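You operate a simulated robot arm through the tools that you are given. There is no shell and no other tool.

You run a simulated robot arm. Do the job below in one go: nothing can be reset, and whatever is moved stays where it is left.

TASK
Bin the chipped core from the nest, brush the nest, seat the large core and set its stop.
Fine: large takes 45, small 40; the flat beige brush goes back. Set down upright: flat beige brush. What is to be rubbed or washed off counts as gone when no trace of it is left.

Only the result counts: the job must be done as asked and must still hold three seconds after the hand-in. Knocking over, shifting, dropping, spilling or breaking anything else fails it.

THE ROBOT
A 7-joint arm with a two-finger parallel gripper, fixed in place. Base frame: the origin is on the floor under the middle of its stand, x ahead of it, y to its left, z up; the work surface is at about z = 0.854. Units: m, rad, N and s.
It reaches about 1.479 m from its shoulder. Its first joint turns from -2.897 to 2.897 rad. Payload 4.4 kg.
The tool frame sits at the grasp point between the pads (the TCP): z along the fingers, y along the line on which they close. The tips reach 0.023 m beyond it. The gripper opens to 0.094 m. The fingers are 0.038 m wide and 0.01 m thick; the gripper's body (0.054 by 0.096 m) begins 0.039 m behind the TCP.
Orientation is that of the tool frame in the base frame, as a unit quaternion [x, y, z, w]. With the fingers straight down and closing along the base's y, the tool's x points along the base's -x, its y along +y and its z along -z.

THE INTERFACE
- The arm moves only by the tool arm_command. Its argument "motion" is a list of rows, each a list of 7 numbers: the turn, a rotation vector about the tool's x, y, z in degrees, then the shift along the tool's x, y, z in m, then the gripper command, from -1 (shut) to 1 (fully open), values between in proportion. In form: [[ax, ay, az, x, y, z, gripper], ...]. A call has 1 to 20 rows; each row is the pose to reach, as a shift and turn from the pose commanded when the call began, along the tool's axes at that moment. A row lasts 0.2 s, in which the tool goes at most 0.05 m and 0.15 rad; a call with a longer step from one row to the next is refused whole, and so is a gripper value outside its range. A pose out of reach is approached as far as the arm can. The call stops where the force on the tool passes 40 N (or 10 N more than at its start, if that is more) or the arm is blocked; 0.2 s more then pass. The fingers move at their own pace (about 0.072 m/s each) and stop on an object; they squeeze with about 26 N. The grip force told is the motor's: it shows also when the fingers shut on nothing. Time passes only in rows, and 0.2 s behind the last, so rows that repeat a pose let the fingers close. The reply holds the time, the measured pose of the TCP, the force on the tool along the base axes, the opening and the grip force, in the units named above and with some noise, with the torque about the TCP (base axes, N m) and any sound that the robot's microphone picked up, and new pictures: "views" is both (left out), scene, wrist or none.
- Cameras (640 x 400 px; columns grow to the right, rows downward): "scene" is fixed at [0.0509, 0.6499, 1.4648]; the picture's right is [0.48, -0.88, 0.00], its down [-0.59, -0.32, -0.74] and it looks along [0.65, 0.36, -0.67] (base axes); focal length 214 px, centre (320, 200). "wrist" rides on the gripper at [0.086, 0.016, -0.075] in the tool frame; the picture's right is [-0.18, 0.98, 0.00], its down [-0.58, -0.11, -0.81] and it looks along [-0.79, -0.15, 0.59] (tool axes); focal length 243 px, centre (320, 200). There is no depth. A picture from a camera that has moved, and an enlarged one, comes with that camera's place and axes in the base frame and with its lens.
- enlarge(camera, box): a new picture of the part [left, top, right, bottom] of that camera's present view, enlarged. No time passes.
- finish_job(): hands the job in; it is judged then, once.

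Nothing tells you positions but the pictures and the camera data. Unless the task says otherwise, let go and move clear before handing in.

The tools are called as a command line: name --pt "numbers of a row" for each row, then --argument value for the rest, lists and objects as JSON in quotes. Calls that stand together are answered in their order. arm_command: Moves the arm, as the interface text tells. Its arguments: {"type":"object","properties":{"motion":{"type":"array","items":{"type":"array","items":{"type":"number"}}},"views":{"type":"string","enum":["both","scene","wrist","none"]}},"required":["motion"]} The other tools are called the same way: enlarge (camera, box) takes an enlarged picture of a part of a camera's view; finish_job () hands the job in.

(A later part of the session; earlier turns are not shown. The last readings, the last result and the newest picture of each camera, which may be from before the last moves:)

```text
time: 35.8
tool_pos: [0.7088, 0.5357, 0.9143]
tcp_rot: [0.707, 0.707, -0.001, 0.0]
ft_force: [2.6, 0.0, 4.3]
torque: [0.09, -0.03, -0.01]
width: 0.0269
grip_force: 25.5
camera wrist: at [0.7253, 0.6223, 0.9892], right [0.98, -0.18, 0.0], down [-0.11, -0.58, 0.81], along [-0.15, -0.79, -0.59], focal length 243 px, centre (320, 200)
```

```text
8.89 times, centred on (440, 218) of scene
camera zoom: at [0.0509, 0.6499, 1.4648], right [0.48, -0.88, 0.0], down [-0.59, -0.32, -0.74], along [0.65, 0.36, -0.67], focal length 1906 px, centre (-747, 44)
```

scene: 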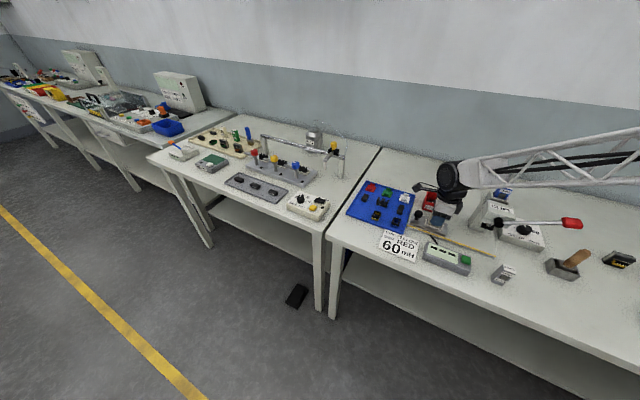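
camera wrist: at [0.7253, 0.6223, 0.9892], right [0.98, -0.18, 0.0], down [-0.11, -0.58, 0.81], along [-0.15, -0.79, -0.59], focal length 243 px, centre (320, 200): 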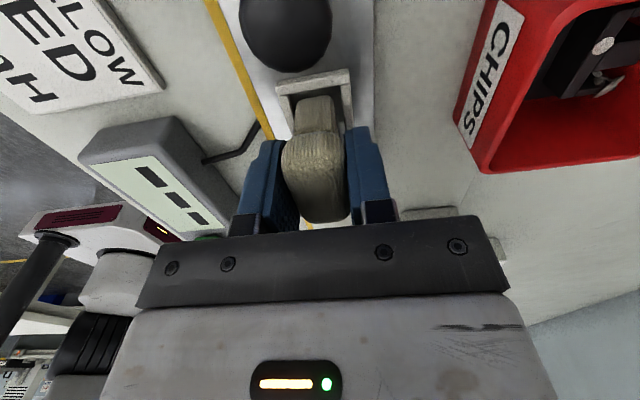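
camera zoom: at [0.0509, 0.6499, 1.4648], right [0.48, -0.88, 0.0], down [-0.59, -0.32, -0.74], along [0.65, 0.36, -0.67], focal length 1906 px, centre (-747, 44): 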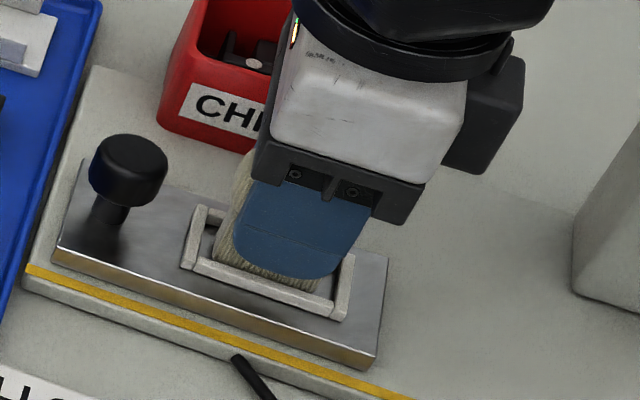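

The brush rests on the pocket floor with about 4 N. I'll stroke it back and forth inside the frame.

arm_command --pt "0 0 0 0.003 0 0.0005 -1" --pt "0 0 0 0.005 0 0.0005 -1" --pt "0 0 0 0 0 0.0005 -1" --pt "0 0 0 -0.005 0 0.0005 -1" --pt "0 0 0 0 0 0.0005 -1" --pt "0 0 0 0.005 0 0.0005 -1" --pt "0 0 0 0.005 0.003 0.0005 -1" --pt "0 0 0 0 0.003 0.0005 -1" --pt "0 0 0 -0.005 0.003 0.0005 -1" --pt "0 0 0 0 0.003 0.0005 -1" --pt "0 0 0 0.005 0.003 0.0005 -1" --pt "0 0 0 0.005 -0.002 0.0005 -1" --pt "0 0 0 0 -0.002 0.0005 -1" --pt "0 0 0 -0.005 -0.002 0.0005 -1" --pt "0 0 0 0 -0.002 0.0005 -1" --pt "0 0 0 0.005 -0.002 0.0005 -1" --pt "0 0 0 0 0 0.0005 -1" --pt "0 0 0 0 0 0.0005 -1"

enlarge --camera "wrist" --box '[250, 20, 390, 140]'

```text
time: 39.6
tool_pos: [0.7094, 0.5359, 0.9169]
tcp_rot: [0.706, 0.708, 0.0, 0.0]
ft_force: [0.1, -0.1, 0.1]
torque: [0.01, -0.01, -0.02]
width: 0.027
grip_force: 26.5
camera wrist: at [0.7263, 0.6225, 0.9911], right [0.98, -0.18, 0.0], down [-0.11, -0.58, 0.81], along [-0.15, -0.79, -0.59], focal length 243 px, centre (320, 200)
```

scene: 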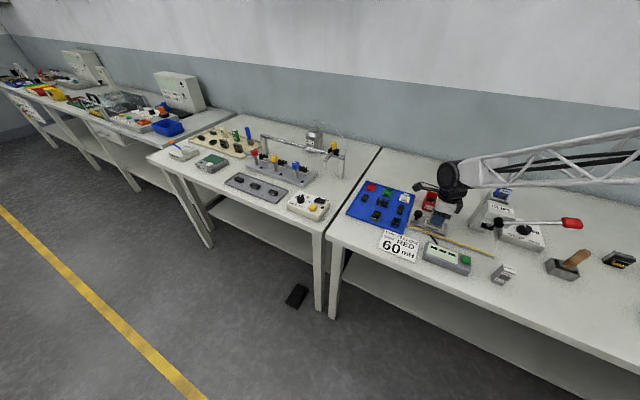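
wrist: 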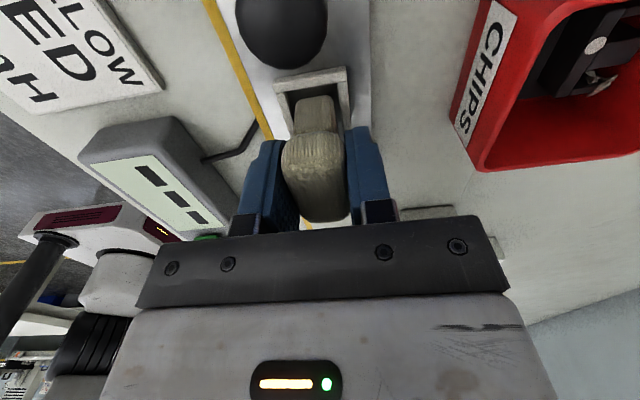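

```text
3.33 times, centred on (320, 80) of wrist
camera zoom: at [0.7263, 0.6225, 0.9911], right [0.98, -0.18, 0.0], down [-0.11, -0.58, 0.81], along [-0.15, -0.79, -0.59], focal length 809 px, centre (320, 600)
```

zoom: 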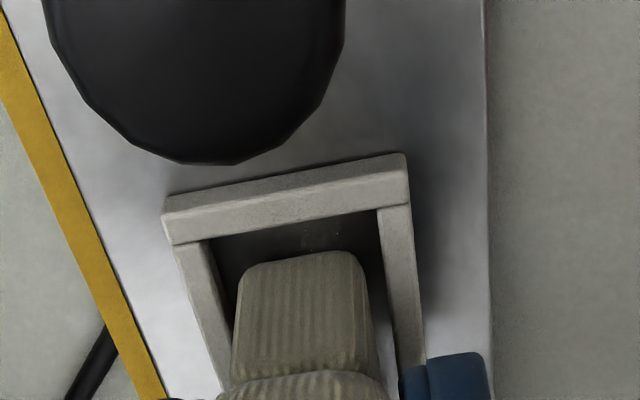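

No contact force now, so I'll lower in 1 mm steps until there is a light contact.

arm_command --pt "0 0 0 0 0 0.001 -1" --pt "0 0 0 0 0 0.001 -1" --views "none"

arm_command --pt "0 0 0 0 0 0.001 -1" --pt "0 0 0 0 0 0.001 -1" --views "none"

```text
time: 40.2
tool_pos: [0.71, 0.5358, 0.9155]
tcp_rot: [0.707, 0.707, 0.0, 0.0]
ft_force: [-0.1, 0.0, -0.7]
torque: [-0.04, 0.02, 0.01]
width: 0.0271
grip_force: 26.1
```

```text
time: 40.8
tool_pos: [0.71, 0.535, 0.915]
tcp_rot: [0.707, 0.707, 0.0, 0.0]
ft_force: [-1.4, -1.2, 5.7]
torque: [-0.07, 0.04, -0.01]
width: 0.0271
grip_force: 26.2
```

Contact is about 6 N. I'll stroke over the whole pocket now.

arm_command --pt "0 0 0 0.003 0 0.0003 -1" --pt "0 0 0 0.005 0 0.0003 -1" --pt "0 0 0 0 0 0.0003 -1" --pt "0 0 0 -0.005 0 0.0003 -1" --pt "0 0 0 0 0 0.0003 -1" --pt "0 0 0 0.005 0 0.0003 -1" --pt "0 0 0 0.005 0.003 0.0003 -1" --pt "0 0 0 0 0.003 0.0003 -1" --pt "0 0 0 -0.005 0.003 0.0003 -1" --pt "0 0 0 0 0.003 0.0003 -1" --pt "0 0 0 0.005 0.003 0.0003 -1" --pt "0 0 0 0.005 0 0.0003 -1" --pt "0 0 0 0.005 -0.003 0.0003 -1" --pt "0 0 0 0 -0.003 0.0003 -1" --pt "0 0 0 -0.005 -0.003 0.0003 -1" --pt "0 0 0 0 -0.003 0.0003 -1" --pt "0 0 0 0.005 -0.003 0.0003 -1" --pt "0 0 0 0 0 0.0003 -1" --pt "0 0 0 0 0 0.0003 -1"

enlarge --camera "wrist" --box '[250, 20, 390, 140]'

```text
time: 44.8
tool_pos: [0.7101, 0.5374, 0.9144]
tcp_rot: [0.706, 0.708, 0.0, 0.0]
ft_force: [-11.6, 3.9, 26.5]
torque: [0.15, 0.43, 0.01]
width: 0.0272
grip_force: 26.0
camera wrist: at [0.7261, 0.6232, 0.9892], right [0.98, -0.18, 0.0], down [-0.11, -0.58, 0.81], along [-0.15, -0.79, -0.59], focal length 243 px, centre (320, 200)
```

scene: 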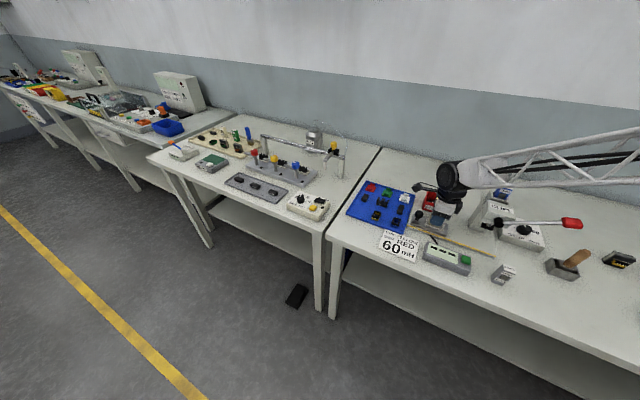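
wrist: 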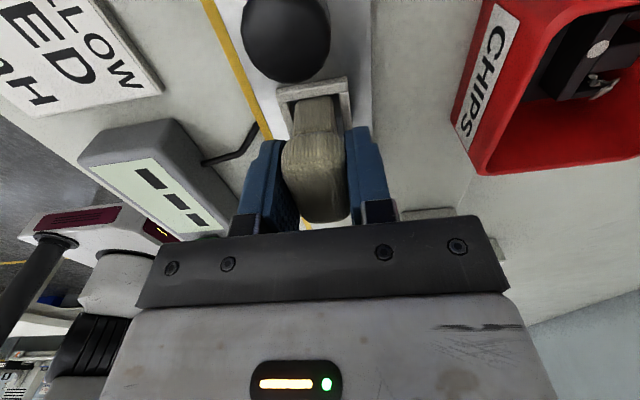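

```text
3.33 times, centred on (320, 80) of wrist
camera zoom: at [0.7261, 0.6232, 0.9892], right [0.98, -0.18, 0.0], down [-0.11, -0.58, 0.81], along [-0.15, -0.79, -0.59], focal length 809 px, centre (320, 600)
```

zoom: 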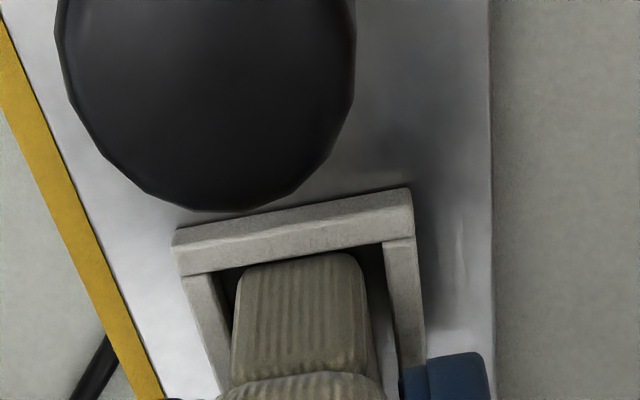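

The nest plate may have shifted a bit along its slide. I'll lift the brush straight up and compare with earlier pictures.

arm_command --pt "0 0 0 0 0 -0.005 -1" --pt "0 0 0 0 0 -0.02 -1" --pt "0 0 0 0 0 -0.05 -1" --pt "0 0 0 0 0 -0.0825 -1" --pt "0 0 0 0 0 -0.0825 -1"

enlarge --camera "wrist" --box '[240, 0, 400, 120]'

enlarge --camera "scene" --box '[400, 175, 480, 245]'

```text
time: 46.0
tool_pos: [0.7102, 0.5358, 0.997]
tcp_rot: [0.706, 0.708, 0.0, 0.0]
ft_force: [0.1, -0.4, 0.4]
torque: [0.0, -0.03, 0.0]
width: 0.0272
grip_force: 26.2
camera wrist: at [0.7262, 0.623, 1.071], right [0.98, -0.18, 0.0], down [-0.11, -0.58, 0.81], along [-0.15, -0.79, -0.59], focal length 243 px, centre (320, 200)
```

scene: 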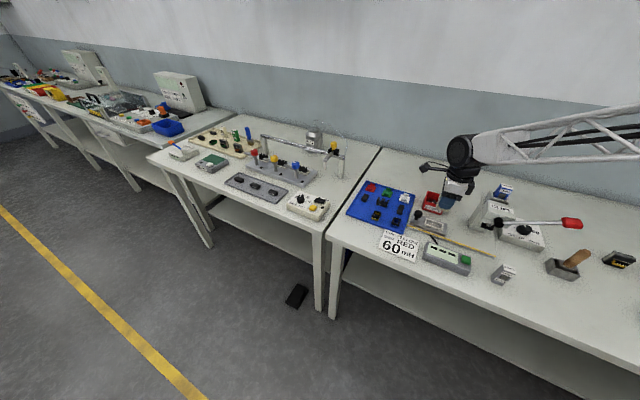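
wrist: 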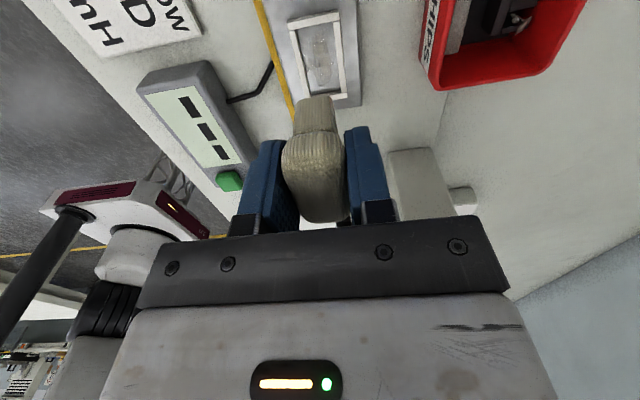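

```text
3.33 times, centred on (320, 60) of wrist
camera zoom: at [0.7262, 0.623, 1.071], right [0.98, -0.18, 0.0], down [-0.11, -0.58, 0.81], along [-0.15, -0.79, -0.59], focal length 809 px, centre (320, 667)
```

zoom: 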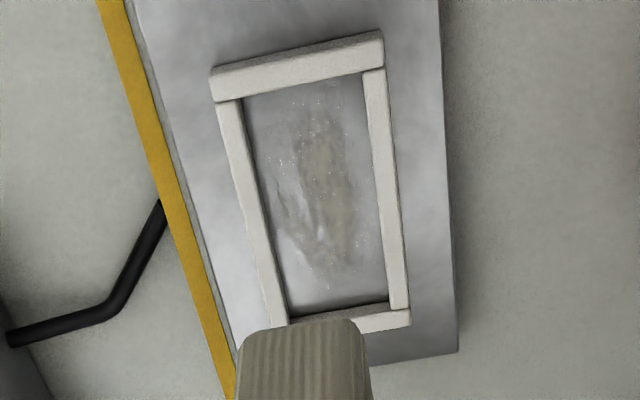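

```text
5.71 times, centred on (440, 210) of scene
camera zoom: at [0.0509, 0.6499, 1.4648], right [0.48, -0.88, 0.0], down [-0.59, -0.32, -0.74], along [0.65, 0.36, -0.67], focal length 1226 px, centre (-366, 143)
```

zoom: 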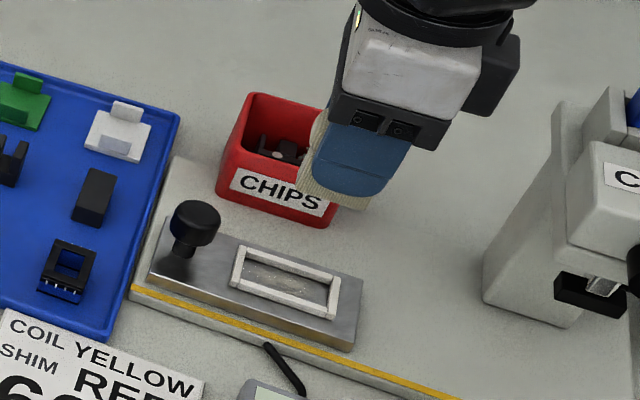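

The fixture is where it was, and the smear looks fainter but is still there. I'll take a closer look at it.

enlarge --camera "wrist" --box '[285, 5, 355, 95]'

enlarge --camera "scene" --box '[425, 210, 455, 235]'

```text
4.44 times, centred on (320, 50) of wrist
camera zoom: at [0.7262, 0.623, 1.071], right [0.98, -0.18, 0.0], down [-0.11, -0.58, 0.81], along [-0.15, -0.79, -0.59], focal length 1078 px, centre (320, 867)
```

zoom: 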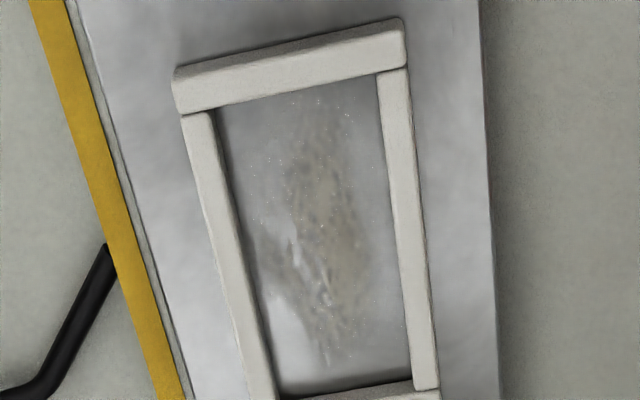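

```text
16.00 times, centred on (440, 222) of scene
camera zoom: at [0.0509, 0.6499, 1.4648], right [0.48, -0.88, 0.0], down [-0.59, -0.32, -0.74], along [0.65, 0.36, -0.67], focal length 3432 px, centre (-1600, -160)
```

zoom: 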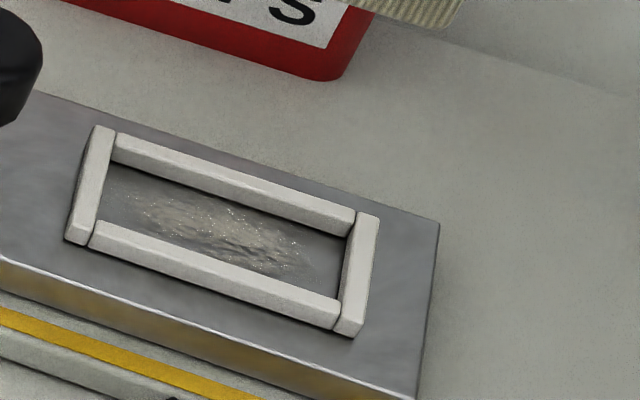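

Some dust remains, so I'll go back down and give it longer strokes.

arm_command --pt "0 0 0 0 0 0.03 -1" --pt "0 0 0 0 0 0.06 -1" --pt "0 0 0 0 0 0.077 -1" --pt "0 0 0 0 0 0.08 -1" --pt "0 0 0 0 0 0.081 -1" --pt "0 0 0 0 0 0.081 -1" --views "none"

arm_command --pt "0 0 0 0 0 0.0005 -1" --pt "0 0 0 0 0 0.0005 -1" --views "none"

```text
time: 47.4
tool_pos: [0.7093, 0.5351, 0.9165]
tcp_rot: [0.707, 0.707, 0.001, 0.0]
ft_force: [-0.1, 0.4, 0.1]
torque: [0.0, -0.02, 0.0]
width: 0.0271
grip_force: 26.4
```

```text
time: 48.0
tool_pos: [0.7101, 0.5348, 0.9155]
tcp_rot: [0.707, 0.707, 0.0, 0.001]
ft_force: [-0.5, -1.1, -0.5]
torque: [0.01, -0.01, 0.03]
width: 0.027
grip_force: 25.7
```

arm_command --pt "0 0 0 0 0 0.001 -1" --pt "0 0 0 0 0 0.001 -1" --views "none"

```text
time: 48.6
tool_pos: [0.7092, 0.5358, 0.9153]
tcp_rot: [0.707, 0.707, 0.0, 0.0]
ft_force: [-0.3, -2.0, 8.1]
torque: [-0.13, 0.04, -0.02]
width: 0.0267
grip_force: 26.5
```

Contact is at 8 N. I'll run a long set of strokes covering the pocket.

arm_command --pt "0 0 0 0.005 0 0 -1" --pt "0 0 0 -0.005 0 0 -1" --pt "0 0 0 0.005 0 0 -1" --pt "0 0 0 -0.005 0 0 -1" --pt "0 0 0 0.005 0 0 -1" --pt "0 0 0 -0.005 0.003 0 -1" --pt "0 0 0 0.005 0.003 0 -1" --pt "0 0 0 -0.005 0.003 0 -1" --pt "0 0 0 0.005 0.003 0 -1" --pt "0 0 0 -0.005 0.003 0 -1" --pt "0 0 0 0.005 -0.003 0 -1" --pt "0 0 0 -0.005 -0.003 0 -1" --pt "0 0 0 0.005 -0.003 0 -1" --pt "0 0 0 -0.005 -0.003 0 -1" --pt "0 0 0 0.005 -0.003 0 -1" --pt "0 0 0 -0.005 0 0 -1" --pt "0 0 0 0.005 0 0 -1" --pt "0 0 0 -0.005 0 0 -1" --pt "0 0 0 0 0 0 -1" --pt "0 0 0 0 0 0 -1" --views "none"

arm_command --pt "0 0 0 0 0 -0.005 -1" --pt "0 0 0 0 0 -0.02 -1" --pt "0 0 0 0 0 -0.05 -1" --pt "0 0 0 0 0 -0.0825 -1" --pt "0 0 0 0 0 -0.0825 -1"

enlarge --camera "wrist" --box '[285, 5, 355, 95]'

enlarge --camera "scene" --box '[425, 210, 455, 235]'

```text
time: 52.8
tool_pos: [0.7092, 0.5375, 0.9149]
tcp_rot: [0.707, 0.707, 0.001, 0.0]
ft_force: [-0.6, 1.1, 25.3]
torque: [0.03, 0.03, 0.01]
width: 0.0271
grip_force: 25.6
```

```text
time: 54.0
tool_pos: [0.7091, 0.5356, 0.9967]
tcp_rot: [0.707, 0.707, -0.001, 0.0]
ft_force: [-0.3, 0.3, 0.4]
torque: [0.02, 0.01, 0.02]
width: 0.0271
grip_force: 25.7
camera wrist: at [0.7257, 0.6224, 1.0708], right [0.98, -0.18, 0.0], down [-0.11, -0.58, 0.81], along [-0.15, -0.79, -0.59], focal length 243 px, centre (320, 200)
```

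scene: 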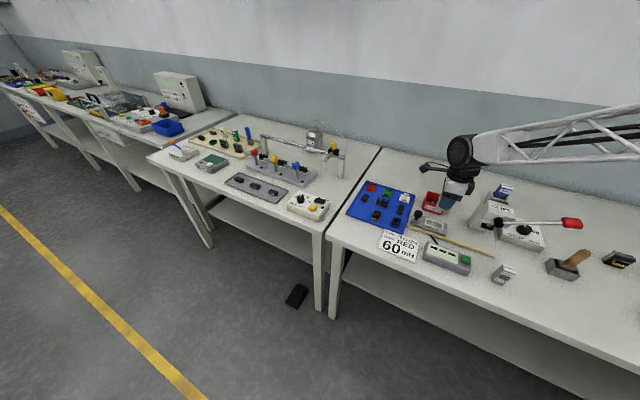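
wrist: 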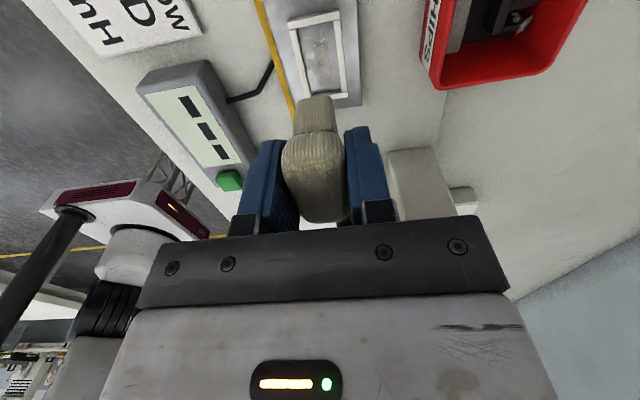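

```text
4.44 times, centred on (320, 50) of wrist
camera zoom: at [0.7257, 0.6224, 1.0708], right [0.98, -0.18, 0.0], down [-0.11, -0.58, 0.81], along [-0.15, -0.79, -0.59], focal length 1078 px, centre (320, 867)
```

zoom: 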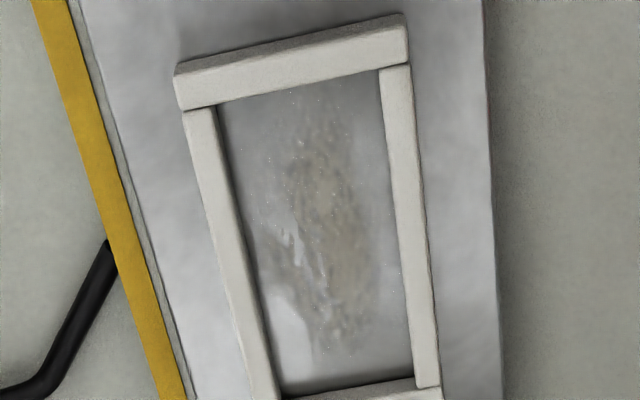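

```text
16.00 times, centred on (440, 222) of scene
camera zoom: at [0.0509, 0.6499, 1.4648], right [0.48, -0.88, 0.0], down [-0.59, -0.32, -0.74], along [0.65, 0.36, -0.67], focal length 3432 px, centre (-1600, -160)
```

zoom: 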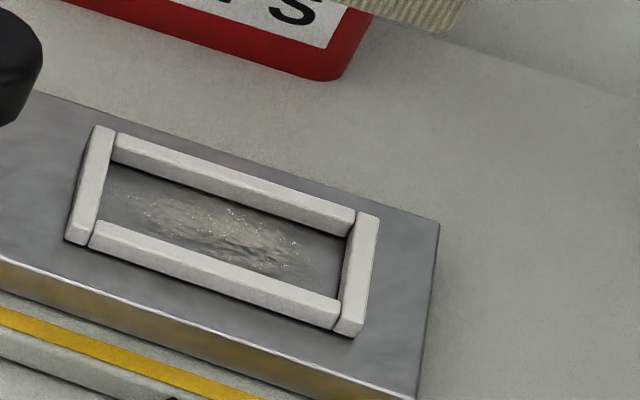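

I can't tell whether the smear has shrunk, so I'll compare at the same scale as the first picture.

enlarge --camera "wrist" --box '[240, 0, 400, 120]'

enlarge --camera "wrist" --box '[270, 80, 370, 230]'

enlarge --camera "scene" --box '[432, 185, 468, 215]'

```text
3.33 times, centred on (320, 60) of wrist
camera zoom: at [0.7257, 0.6224, 1.0708], right [0.98, -0.18, 0.0], down [-0.11, -0.58, 0.81], along [-0.15, -0.79, -0.59], focal length 809 px, centre (320, 667)
```

zoom: 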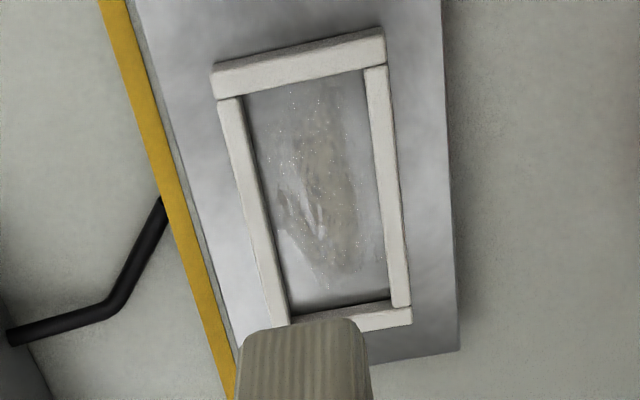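

```text
2.67 times, centred on (320, 155) of wrist
camera zoom: at [0.7257, 0.6224, 1.0708], right [0.98, -0.18, 0.0], down [-0.11, -0.58, 0.81], along [-0.15, -0.79, -0.59], focal length 647 px, centre (320, 320)
```

zoom: 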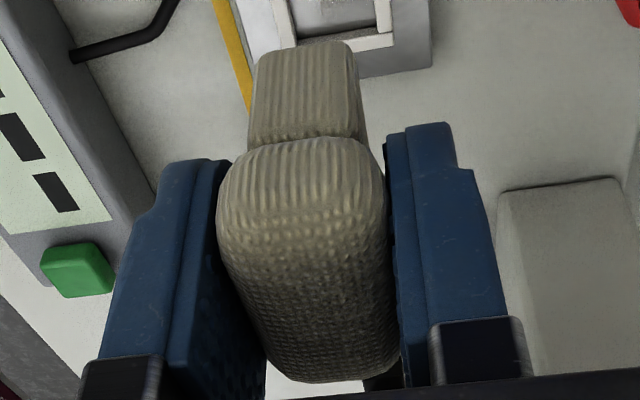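

```text
13.33 times, centred on (450, 200) of scene
camera zoom: at [0.0509, 0.6499, 1.4648], right [0.48, -0.88, 0.0], down [-0.59, -0.32, -0.74], along [0.65, 0.36, -0.67], focal length 2860 px, centre (-1413, 200)
```

zoom: 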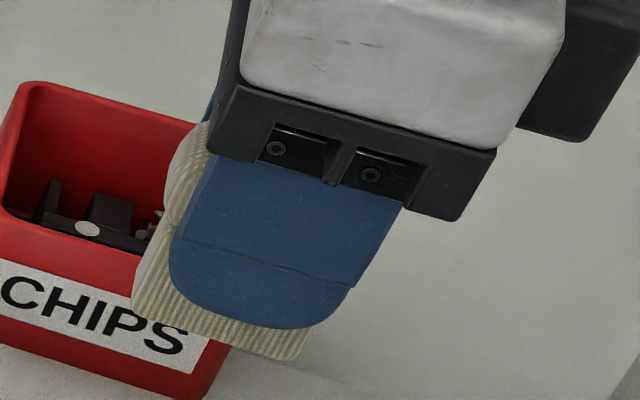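

The smear is essentially unchanged. During contact the nest seems to have slid along y with the brush and then sprung back, so there was little relative motion. I'll use lighter pressure and stroke across, along x.

arm_command --pt "0 0 0 0 0.001 0.03 -1" --pt "0 0 0 0 0.001 0.06 -1" --pt "0 0 0 0 0.001 0.077 -1" --pt "0 0 0 0 0.001 0.08 -1" --pt "0 0 0 0 0.001 0.0815 -1" --pt "0 0 0 0 0.001 0.0815 -1" --views "none"

arm_command --pt "0 0 0 0 0 0.0007 -1" --pt "0 0 0 0 0 0.0007 -1" --views "wrist"

enlarge --camera "wrist" --box '[250, 20, 390, 140]'

```text
time: 55.4
tool_pos: [0.711, 0.5359, 0.9144]
tcp_rot: [0.707, 0.707, 0.0, 0.0]
ft_force: [-1.5, -0.1, 4.3]
torque: [-0.03, 0.05, -0.02]
width: 0.0271
grip_force: 25.9
```

```text
time: 56.0
tool_pos: [0.711, 0.5362, 0.9147]
tcp_rot: [0.707, 0.707, -0.001, 0.001]
ft_force: [-1.0, -0.9, 10.3]
torque: [-0.04, 0.01, 0.01]
width: 0.0271
grip_force: 26.0
camera wrist: at [0.7272, 0.6229, 0.9895], right [0.98, -0.18, 0.0], down [-0.11, -0.58, 0.81], along [-0.15, -0.79, -0.59], focal length 243 px, centre (320, 200)
```

wrist: 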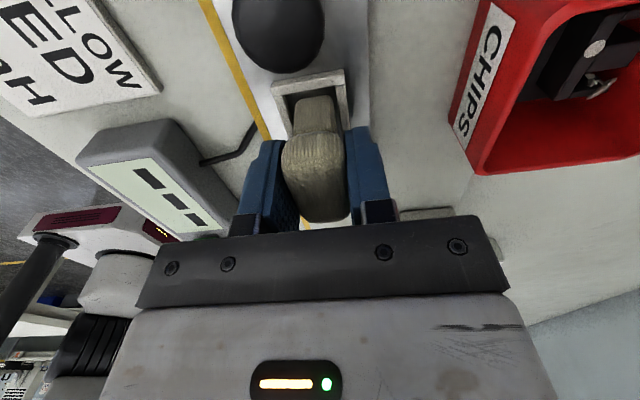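

```text
3.33 times, centred on (320, 80) of wrist
camera zoom: at [0.7272, 0.6229, 0.9895], right [0.98, -0.18, 0.0], down [-0.11, -0.58, 0.81], along [-0.15, -0.79, -0.59], focal length 809 px, centre (320, 600)
```

zoom: 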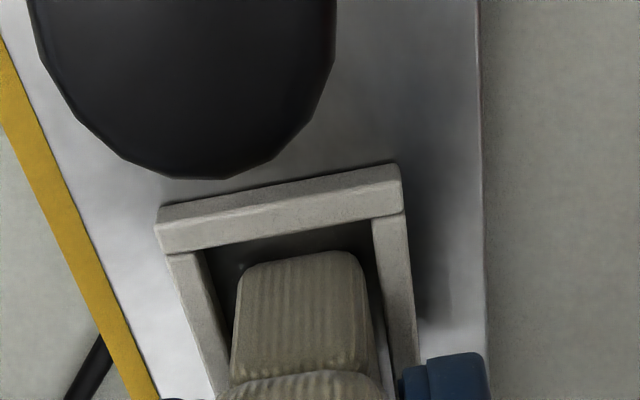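

Contact is at 10 N. I'll ease off slightly and stroke across in x at several y positions.

arm_command --pt "0 0 0 0 0.003 -0.0004 -1" --pt "0 0 0 0 0 -0.0004 -1" --pt "0 0 0 0 -0.004 -0.0004 -1" --pt "0 0 0 0 0 -0.0004 -1" --pt "0 0 0 0 0.003 -0.0004 -1" --pt "0 0 0 0 -0.004 -0.0004 -1" --pt "0 0 0 0 0.003 -0.0004 -1" --pt "0 0 0 0 -0.004 -0.0004 -1" --pt "0 0 0 0 0.003 -0.0004 -1" --pt "0 0 0 0 -0.004 -0.0004 -1" --pt "0 0 0 0.004 0.003 -0.0004 -1" --pt "0 0 0 0.004 -0.004 -0.0004 -1" --pt "0 0 0 0.004 0.003 -0.0004 -1" --pt "0 0 0 0.004 -0.004 -0.0004 -1" --pt "0 0 0 0 0.003 -0.0004 -1" --pt "0 0 0 -0.004 -0.004 -0.0004 -1" --pt "0 0 0 -0.004 0.003 -0.0004 -1" --pt "0 0 0 -0.004 -0.004 -0.0004 -1" --pt "0 0 0 -0.004 0.003 -0.0004 -1" --pt "0 0 0 -0.004 0.0 -0.0004 -1" --views "wrist"

enlarge --camera "wrist" --box '[250, 20, 390, 140]'

arm_command --pt "0 0 0 0.004 0 -0.005 -1" --pt "0 0 0 0.004 0 -0.02 -1" --pt "0 0 0 0.004 0 -0.05 -1" --pt "0 0 0 0.004 0 -0.0825 -1" --pt "0 0 0 0.004 0 -0.0825 -1"

enlarge --camera "wrist" --box '[240, 0, 400, 120]'

enlarge --camera "scene" --box '[425, 210, 455, 235]'

```text
time: 60.2
tool_pos: [0.7123, 0.5319, 0.915]
tcp_rot: [0.707, 0.707, 0.0, 0.0]
ft_force: [-0.2, -0.2, -0.2]
torque: [0.02, 0.03, 0.02]
width: 0.0269
grip_force: 26.1
camera wrist: at [0.7273, 0.6184, 0.9897], right [0.98, -0.18, 0.0], down [-0.11, -0.58, 0.81], along [-0.15, -0.79, -0.59], focal length 243 px, centre (320, 200)
```

wrist: 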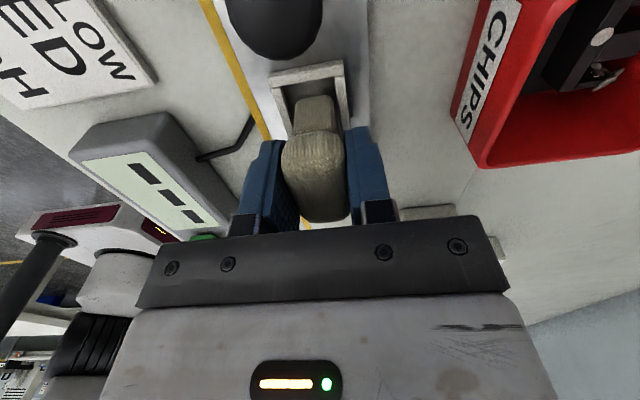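

```text
3.33 times, centred on (320, 80) of wrist
camera zoom: at [0.7273, 0.6184, 0.9897], right [0.98, -0.18, 0.0], down [-0.11, -0.58, 0.81], along [-0.15, -0.79, -0.59], focal length 809 px, centre (320, 600)
```

zoom: 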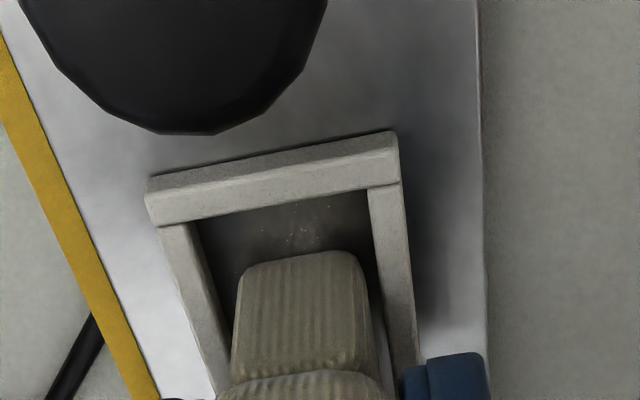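

```text
time: 61.4
tool_pos: [0.711, 0.5361, 0.997]
tcp_rot: [0.707, 0.707, 0.0, 0.0]
ft_force: [-0.4, 0.9, -0.1]
torque: [0.01, 0.0, -0.02]
width: 0.027
grip_force: 26.5
camera wrist: at [0.7271, 0.6222, 1.072], right [0.98, -0.18, 0.0], down [-0.11, -0.58, 0.81], along [-0.15, -0.79, -0.59], focal length 243 px, centre (320, 200)
```

scene: 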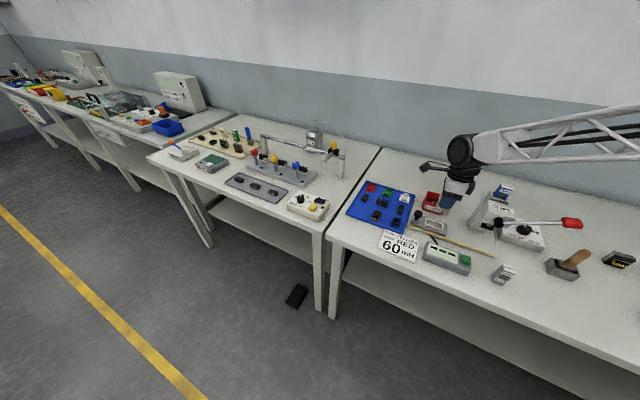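
wrist: 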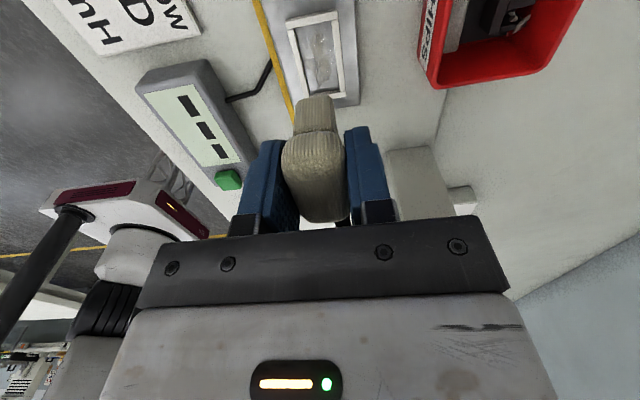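

```text
3.33 times, centred on (320, 60) of wrist
camera zoom: at [0.7271, 0.6222, 1.072], right [0.98, -0.18, 0.0], down [-0.11, -0.58, 0.81], along [-0.15, -0.79, -0.59], focal length 809 px, centre (320, 667)
```

zoom: 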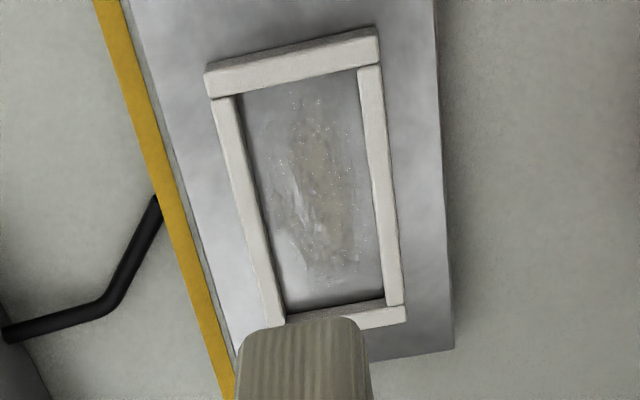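

```text
16.00 times, centred on (440, 222) of scene
camera zoom: at [0.0509, 0.6499, 1.4648], right [0.48, -0.88, 0.0], down [-0.59, -0.32, -0.74], along [0.65, 0.36, -0.67], focal length 3432 px, centre (-1600, -160)
```

zoom: 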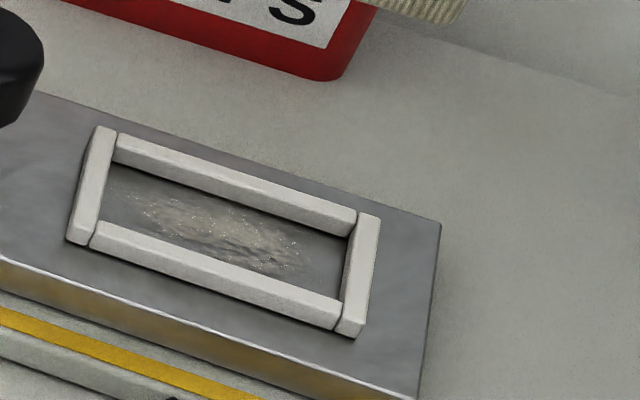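

The smear fades slowly, and contact was lost in part of the last set. I'll press a bit more firmly and do many cross strokes.

arm_command --pt "0 0 0 0 0 0.03 -1" --pt "0 0 0 0 0 0.06 -1" --pt "0 0 0 0 0 0.078 -1" --pt "0 0 0 0 0 0.082 -1" --pt "0 0 0 0 0 0.0832 -1" --pt "0 0 0 0 0 0.0832 -1" --views "none"

arm_command --pt "0 0 0 0 0.003 0 -1" --pt "0 0 0 0 -0.004 0 -1" --pt "0 0 0 0 0.003 0 -1" --pt "0 0 0 0 -0.004 0 -1" --pt "0 0 0 0 0.003 0 -1" --pt "0 0 0 0 -0.004 0 -1" --pt "0 0 0 0.004 0.003 0 -1" --pt "0 0 0 0.004 -0.004 0 -1" --pt "0 0 0 0.004 0.003 0 -1" --pt "0 0 0 0.004 -0.004 0 -1" --pt "0 0 0 0.004 0.003 0 -1" --pt "0 0 0 0 -0.004 0 -1" --pt "0 0 0 -0.004 0.003 0 -1" --pt "0 0 0 -0.004 -0.004 0 -1" --pt "0 0 0 -0.004 0.003 0 -1" --pt "0 0 0 -0.004 -0.004 0 -1" --pt "0 0 0 -0.004 0.003 0 -1" --pt "0 0 0 0 0.0 0 -1" --views "none"

```text
time: 62.8
tool_pos: [0.7106, 0.537, 0.9159]
tcp_rot: [0.707, 0.707, 0.001, 0.0]
ft_force: [0.0, 0.5, 7.7]
torque: [0.0, 0.01, -0.01]
width: 0.0272
grip_force: 25.8
```

```text
time: 66.6
tool_pos: [0.7116, 0.5366, 0.9144]
tcp_rot: [0.707, 0.707, 0.001, 0.001]
ft_force: [7.4, -10.2, 25.3]
torque: [-0.42, -0.33, -0.02]
width: 0.0272
grip_force: 25.8
```

arm_command --pt "0 0 0 0 0.003 -0.0005 -1" --pt "0 0 0 0 -0.004 -0.0005 -1" --pt "0 0 0 0 0.003 -0.0005 -1" --pt "0 0 0 0 -0.004 -0.0005 -1" --pt "0 0 0 0 0.003 -0.0005 -1" --pt "0 0 0 0 -0.004 -0.0005 -1" --pt "0 0 0 0.005 0.003 -0.0005 -1" --pt "0 0 0 0.005 -0.004 -0.0005 -1" --pt "0 0 0 0.005 0.003 -0.0005 -1" --pt "0 0 0 0.005 -0.004 -0.0005 -1" --pt "0 0 0 0.005 0.003 -0.0005 -1" --pt "0 0 0 0 -0.004 -0.0005 -1" --pt "0 0 0 -0.005 0.003 -0.0005 -1" --pt "0 0 0 -0.005 -0.004 -0.0005 -1" --pt "0 0 0 -0.005 0.003 -0.0005 -1" --pt "0 0 0 -0.005 -0.004 -0.0005 -1" --pt "0 0 0 -0.005 0.003 -0.0005 -1" --pt "0 0 0 0 0.0 -0.0005 -1" --views "none"

arm_command --pt "0 0 0 0 0 -0.005 -1" --pt "0 0 0 0 0 -0.02 -1" --pt "0 0 0 0 0 -0.05 -1" --pt "0 0 0 0 0 -0.0825 -1" --pt "0 0 0 0 0 -0.0825 -1"

enlarge --camera "wrist" --box '[240, 0, 400, 120]'

enlarge --camera "scene" --box '[425, 210, 455, 235]'

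```text
time: 70.4
tool_pos: [0.7119, 0.5348, 0.9146]
tcp_rot: [0.708, 0.706, 0.0, 0.0]
ft_force: [1.4, -3.1, 8.2]
torque: [-0.12, -0.09, -0.02]
width: 0.0271
grip_force: 26.2
```

```text
time: 71.6
tool_pos: [0.7098, 0.5357, 0.9973]
tcp_rot: [0.707, 0.707, 0.0, 0.0]
ft_force: [-0.4, -0.6, 0.2]
torque: [0.05, -0.03, 0.03]
width: 0.0268
grip_force: 26.5
camera wrist: at [0.7269, 0.6224, 1.0716], right [0.98, -0.18, 0.0], down [-0.11, -0.58, 0.81], along [-0.15, -0.79, -0.59], focal length 243 px, centre (320, 200)
```

scene: 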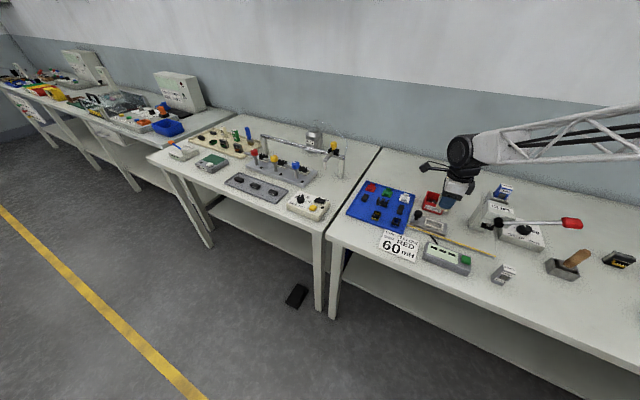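
wrist: 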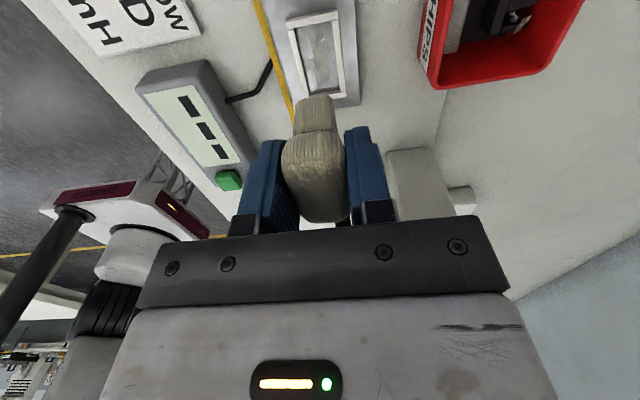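

```text
3.33 times, centred on (320, 60) of wrist
camera zoom: at [0.7269, 0.6224, 1.0716], right [0.98, -0.18, 0.0], down [-0.11, -0.58, 0.81], along [-0.15, -0.79, -0.59], focal length 809 px, centre (320, 667)
```

zoom: 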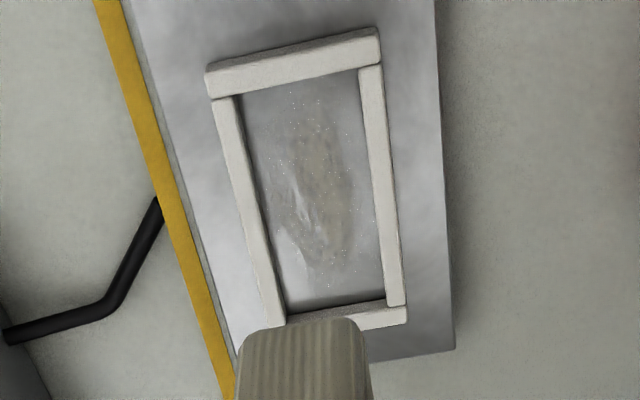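

```text
16.00 times, centred on (440, 222) of scene
camera zoom: at [0.0509, 0.6499, 1.4648], right [0.48, -0.88, 0.0], down [-0.59, -0.32, -0.74], along [0.65, 0.36, -0.67], focal length 3432 px, centre (-1600, -160)
```

zoom: 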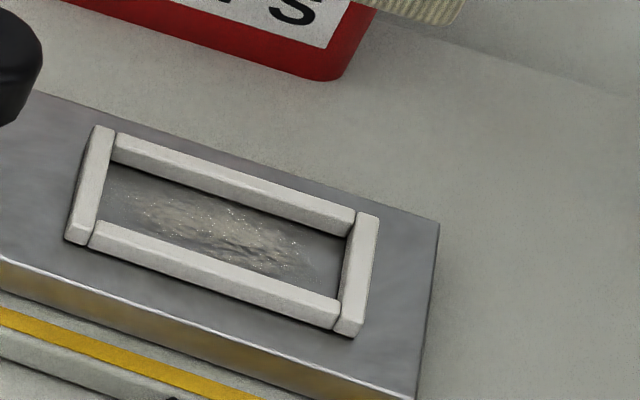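

The smear still shows, so I'll look at the brush's underside and the dust in detail before continuing.

enlarge --camera "wrist" --box '[295, 18, 345, 82]'

enlarge --camera "scene" --box '[430, 213, 450, 229]'

enlarge --camera "scene" --box '[540, 240, 600, 285]'

```text
6.25 times, centred on (320, 50) of wrist
camera zoom: at [0.7269, 0.6224, 1.0716], right [0.98, -0.18, 0.0], down [-0.11, -0.58, 0.81], along [-0.15, -0.79, -0.59], focal length 1516 px, centre (320, 1138)
```

zoom: 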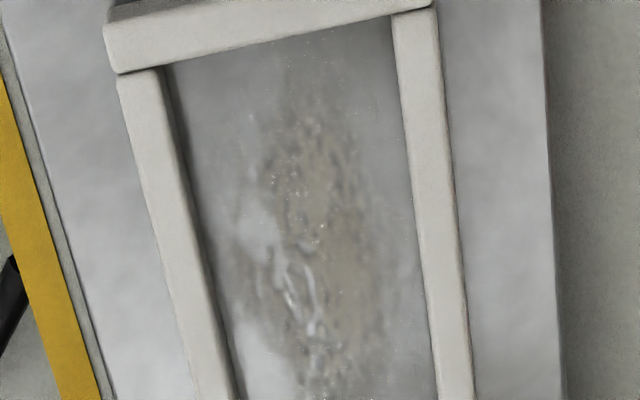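

```text
16.00 times, centred on (440, 221) of scene
camera zoom: at [0.0509, 0.6499, 1.4648], right [0.48, -0.88, 0.0], down [-0.59, -0.32, -0.74], along [0.65, 0.36, -0.67], focal length 3432 px, centre (-1600, -136)
```

zoom: 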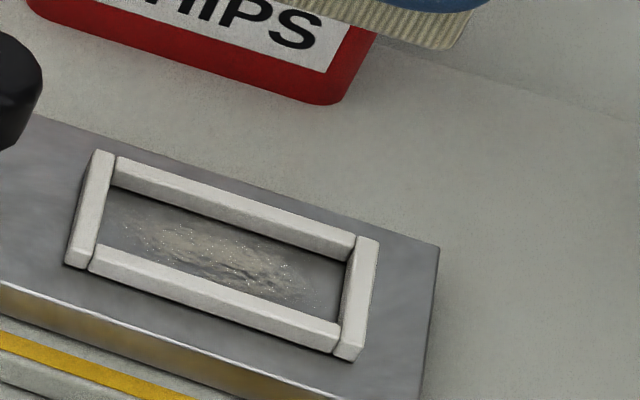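

```text
8.89 times, centred on (570, 262) of scene
camera zoom: at [0.0509, 0.6499, 1.4648], right [0.48, -0.88, 0.0], down [-0.59, -0.32, -0.74], along [0.65, 0.36, -0.67], focal length 1906 px, centre (-1902, -356)
```

zoom: 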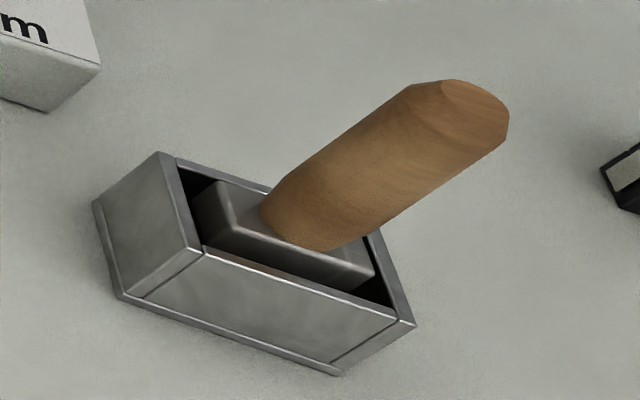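

The wooden tool stands upright in its steel box, and the beige block is in my gripper. I'll raise and tilt the gripper so the scene camera can see the underside of the beige brush.

arm_command --pt "8 0 0 0 -0.01 -0.03 -1" --pt "16 0 0 0 -0.02 -0.06 -1" --pt "24 0 0 0 -0.03 -0.09 -1" --pt "32 0 0 0 -0.04 -0.12 -1" --pt "40 0 0 0 -0.05 -0.14 -1" --pt "48 0 0 0 -0.06 -0.16 -1" --pt "56 0 0 0 -0.06 -0.17 -1" --pt "64 0 0 0 -0.06 -0.17 -1" --pt "64 0 0 0 -0.06 -0.17 -1"

```text
time: 73.6
tool_pos: [0.6425, 0.5297, 1.1505]
tcp_rot: [0.603, 0.603, -0.369, -0.37]
ft_force: [0.8, -0.3, -0.8]
torque: [0.02, 0.03, -0.01]
width: 0.0271
grip_force: 26.3
out of reach, approached as far as the arm can: row 8, 9
camera wrist: at [0.7162, 0.6165, 1.1708], right [0.45, -0.18, -0.88], down [0.67, -0.58, 0.46], along [-0.59, -0.79, -0.14], focal length 243 px, centre (320, 200)
```

scene: 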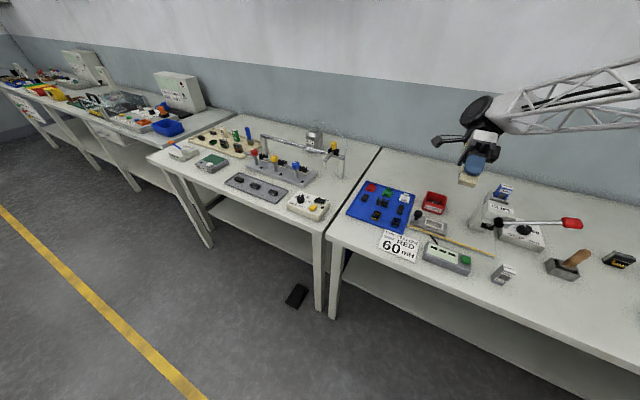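
wrist: 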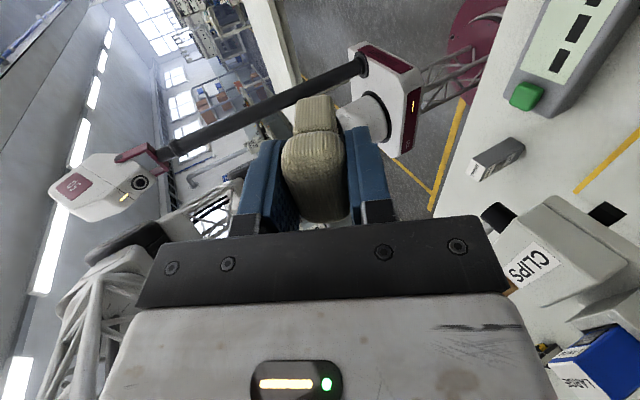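

enlarge --camera "scene" --box '[440, 130, 510, 195]'

enlarge --camera "wrist" --box '[260, 80, 370, 230]'

```text
6.15 times, centred on (475, 162) of scene
camera zoom: at [0.0509, 0.6499, 1.4648], right [0.48, -0.88, 0.0], down [-0.59, -0.32, -0.74], along [0.65, 0.36, -0.67], focal length 1320 px, centre (-634, 431)
```

zoom: 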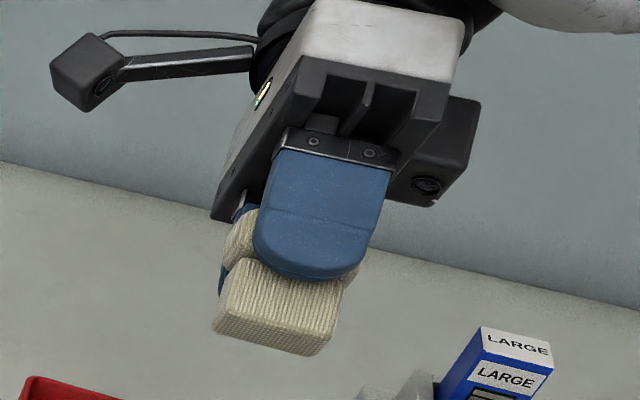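

```text
2.67 times, centred on (315, 155) of wrist
camera zoom: at [0.7162, 0.6165, 1.1708], right [0.45, -0.18, -0.88], down [0.67, -0.58, 0.46], along [-0.59, -0.79, -0.14], focal length 647 px, centre (333, 320)
```

zoom: 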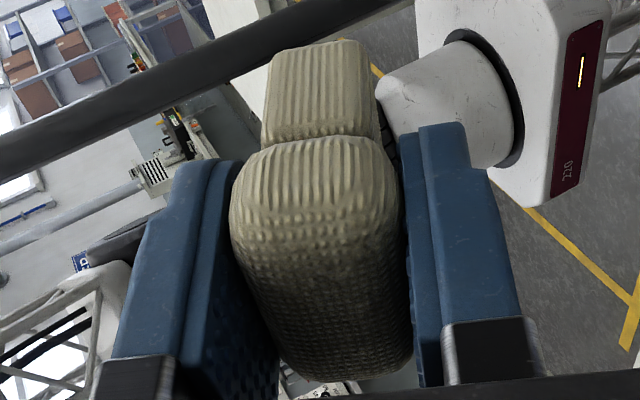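

The underside shows bristle tips, so the beige block is the brush and its bristles face down. It may have been resting on the frame rather than the floor, so I'll level it and return above the nest to test that.

arm_command --pt "-8 0 0 0.001 0.017 -0.001 -1" --pt "-16 0 0 0.002 0.034 -0.002 -1" --pt "-24 0 0 0.003 0.051 -0.002 -1" --pt "-32 0 0 0.004 0.068 -0.003 -1" --pt "-40 0 0 0.005 0.085 -0.004 -1" --pt "-48 0 0 0.006 0.102 -0.005 -1" --pt "-56 0 0 0.006 0.12 -0.005 -1" --pt "-63 0 0 0.006 0.1376 -0.0057 -1" --pt "-63 0 0 0.006 0.1376 -0.0057 -1" --views "wrist"

enlarge --camera "wrist" --box '[240, 0, 400, 120]'

```text
time: 75.6
tool_pos: [0.7071, 0.5363, 1.0297]
tcp_rot: [0.706, 0.708, -0.005, -0.006]
ft_force: [-0.6, 0.3, -1.1]
torque: [0.01, 0.01, -0.02]
width: 0.0271
grip_force: 26.0
camera wrist: at [0.7249, 0.6226, 1.1036], right [0.98, -0.18, -0.02], down [-0.1, -0.58, 0.81], along [-0.16, -0.79, -0.59], focal length 243 px, centre (320, 200)
```

wrist: 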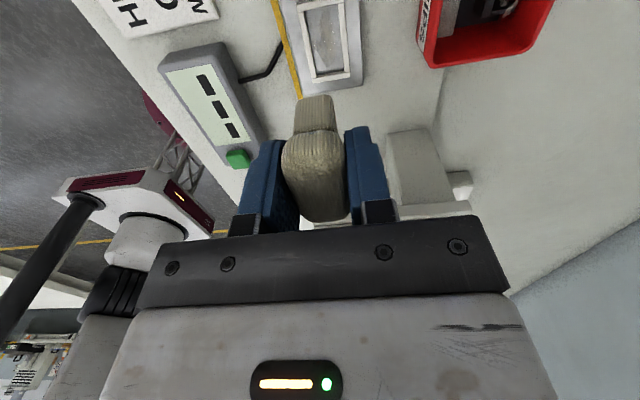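

```text
3.33 times, centred on (320, 60) of wrist
camera zoom: at [0.7249, 0.6226, 1.1036], right [0.98, -0.18, -0.02], down [-0.1, -0.58, 0.81], along [-0.16, -0.79, -0.59], focal length 809 px, centre (320, 667)
```

zoom: 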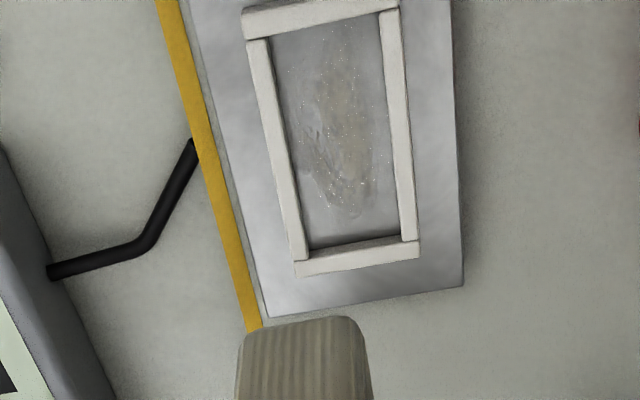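

There is about 1° of residual tilt, which I'll correct while descending. Then I'll measure the contact height inside the pocket.

arm_command --pt "-0.9 0 0 -0.0006 0.0034 0.03 -1" --pt "-0.9 0 0 -0.0006 0.0034 0.06 -1" --pt "-0.9 0 0 -0.0006 0.0034 0.09 -1" --pt "-0.9 0 0 -0.0006 0.0034 0.108 -1" --pt "-0.9 0 0 -0.0006 0.0034 0.108 -1" --pt "-0.9 0 0 -0.0006 0.0034 0.108 -1" --views "none"

arm_command --pt "0 0 0 0 0 0.001 -1" --pt "0 0 0 0 0 0.002 -1" --pt "0 0 0 0 0 0.003 -1" --pt "0 0 0 0 0 0.003 -1" --views "none"

```text
time: 77.0
tool_pos: [0.7087, 0.5357, 0.9214]
tcp_rot: [0.708, 0.707, -0.001, 0.0]
ft_force: [0.0, -0.4, -0.3]
torque: [-0.06, -0.05, 0.01]
width: 0.027
grip_force: 26.5
```

```text
time: 78.0
tool_pos: [0.7087, 0.5357, 0.9199]
tcp_rot: [0.707, 0.708, -0.001, 0.0]
ft_force: [0.1, 0.5, -1.4]
torque: [0.02, -0.04, -0.01]
width: 0.0271
grip_force: 25.9
```

arm_command --pt "0 0 0 0 0.001 0.001 -1" --pt "0 0 0 0 0.001 0.002 -1" --pt "0 0 0 0 0.001 0.002 -1" --views "none"

arm_command --pt "0 0 0 0 0 0.001 -1" --pt "0 0 0 0 0 0.001 -1" --views "none"

```text
time: 78.8
tool_pos: [0.7094, 0.5352, 0.9174]
tcp_rot: [0.707, 0.707, -0.002, 0.0]
ft_force: [-0.5, 0.4, -0.1]
torque: [0.0, -0.01, 0.01]
width: 0.027
grip_force: 26.5
```

```text
time: 79.4
tool_pos: [0.7096, 0.5345, 0.9156]
tcp_rot: [0.707, 0.707, 0.0, -0.001]
ft_force: [0.6, -0.1, 0.4]
torque: [-0.01, 0.01, -0.02]
width: 0.0269
grip_force: 25.6
```

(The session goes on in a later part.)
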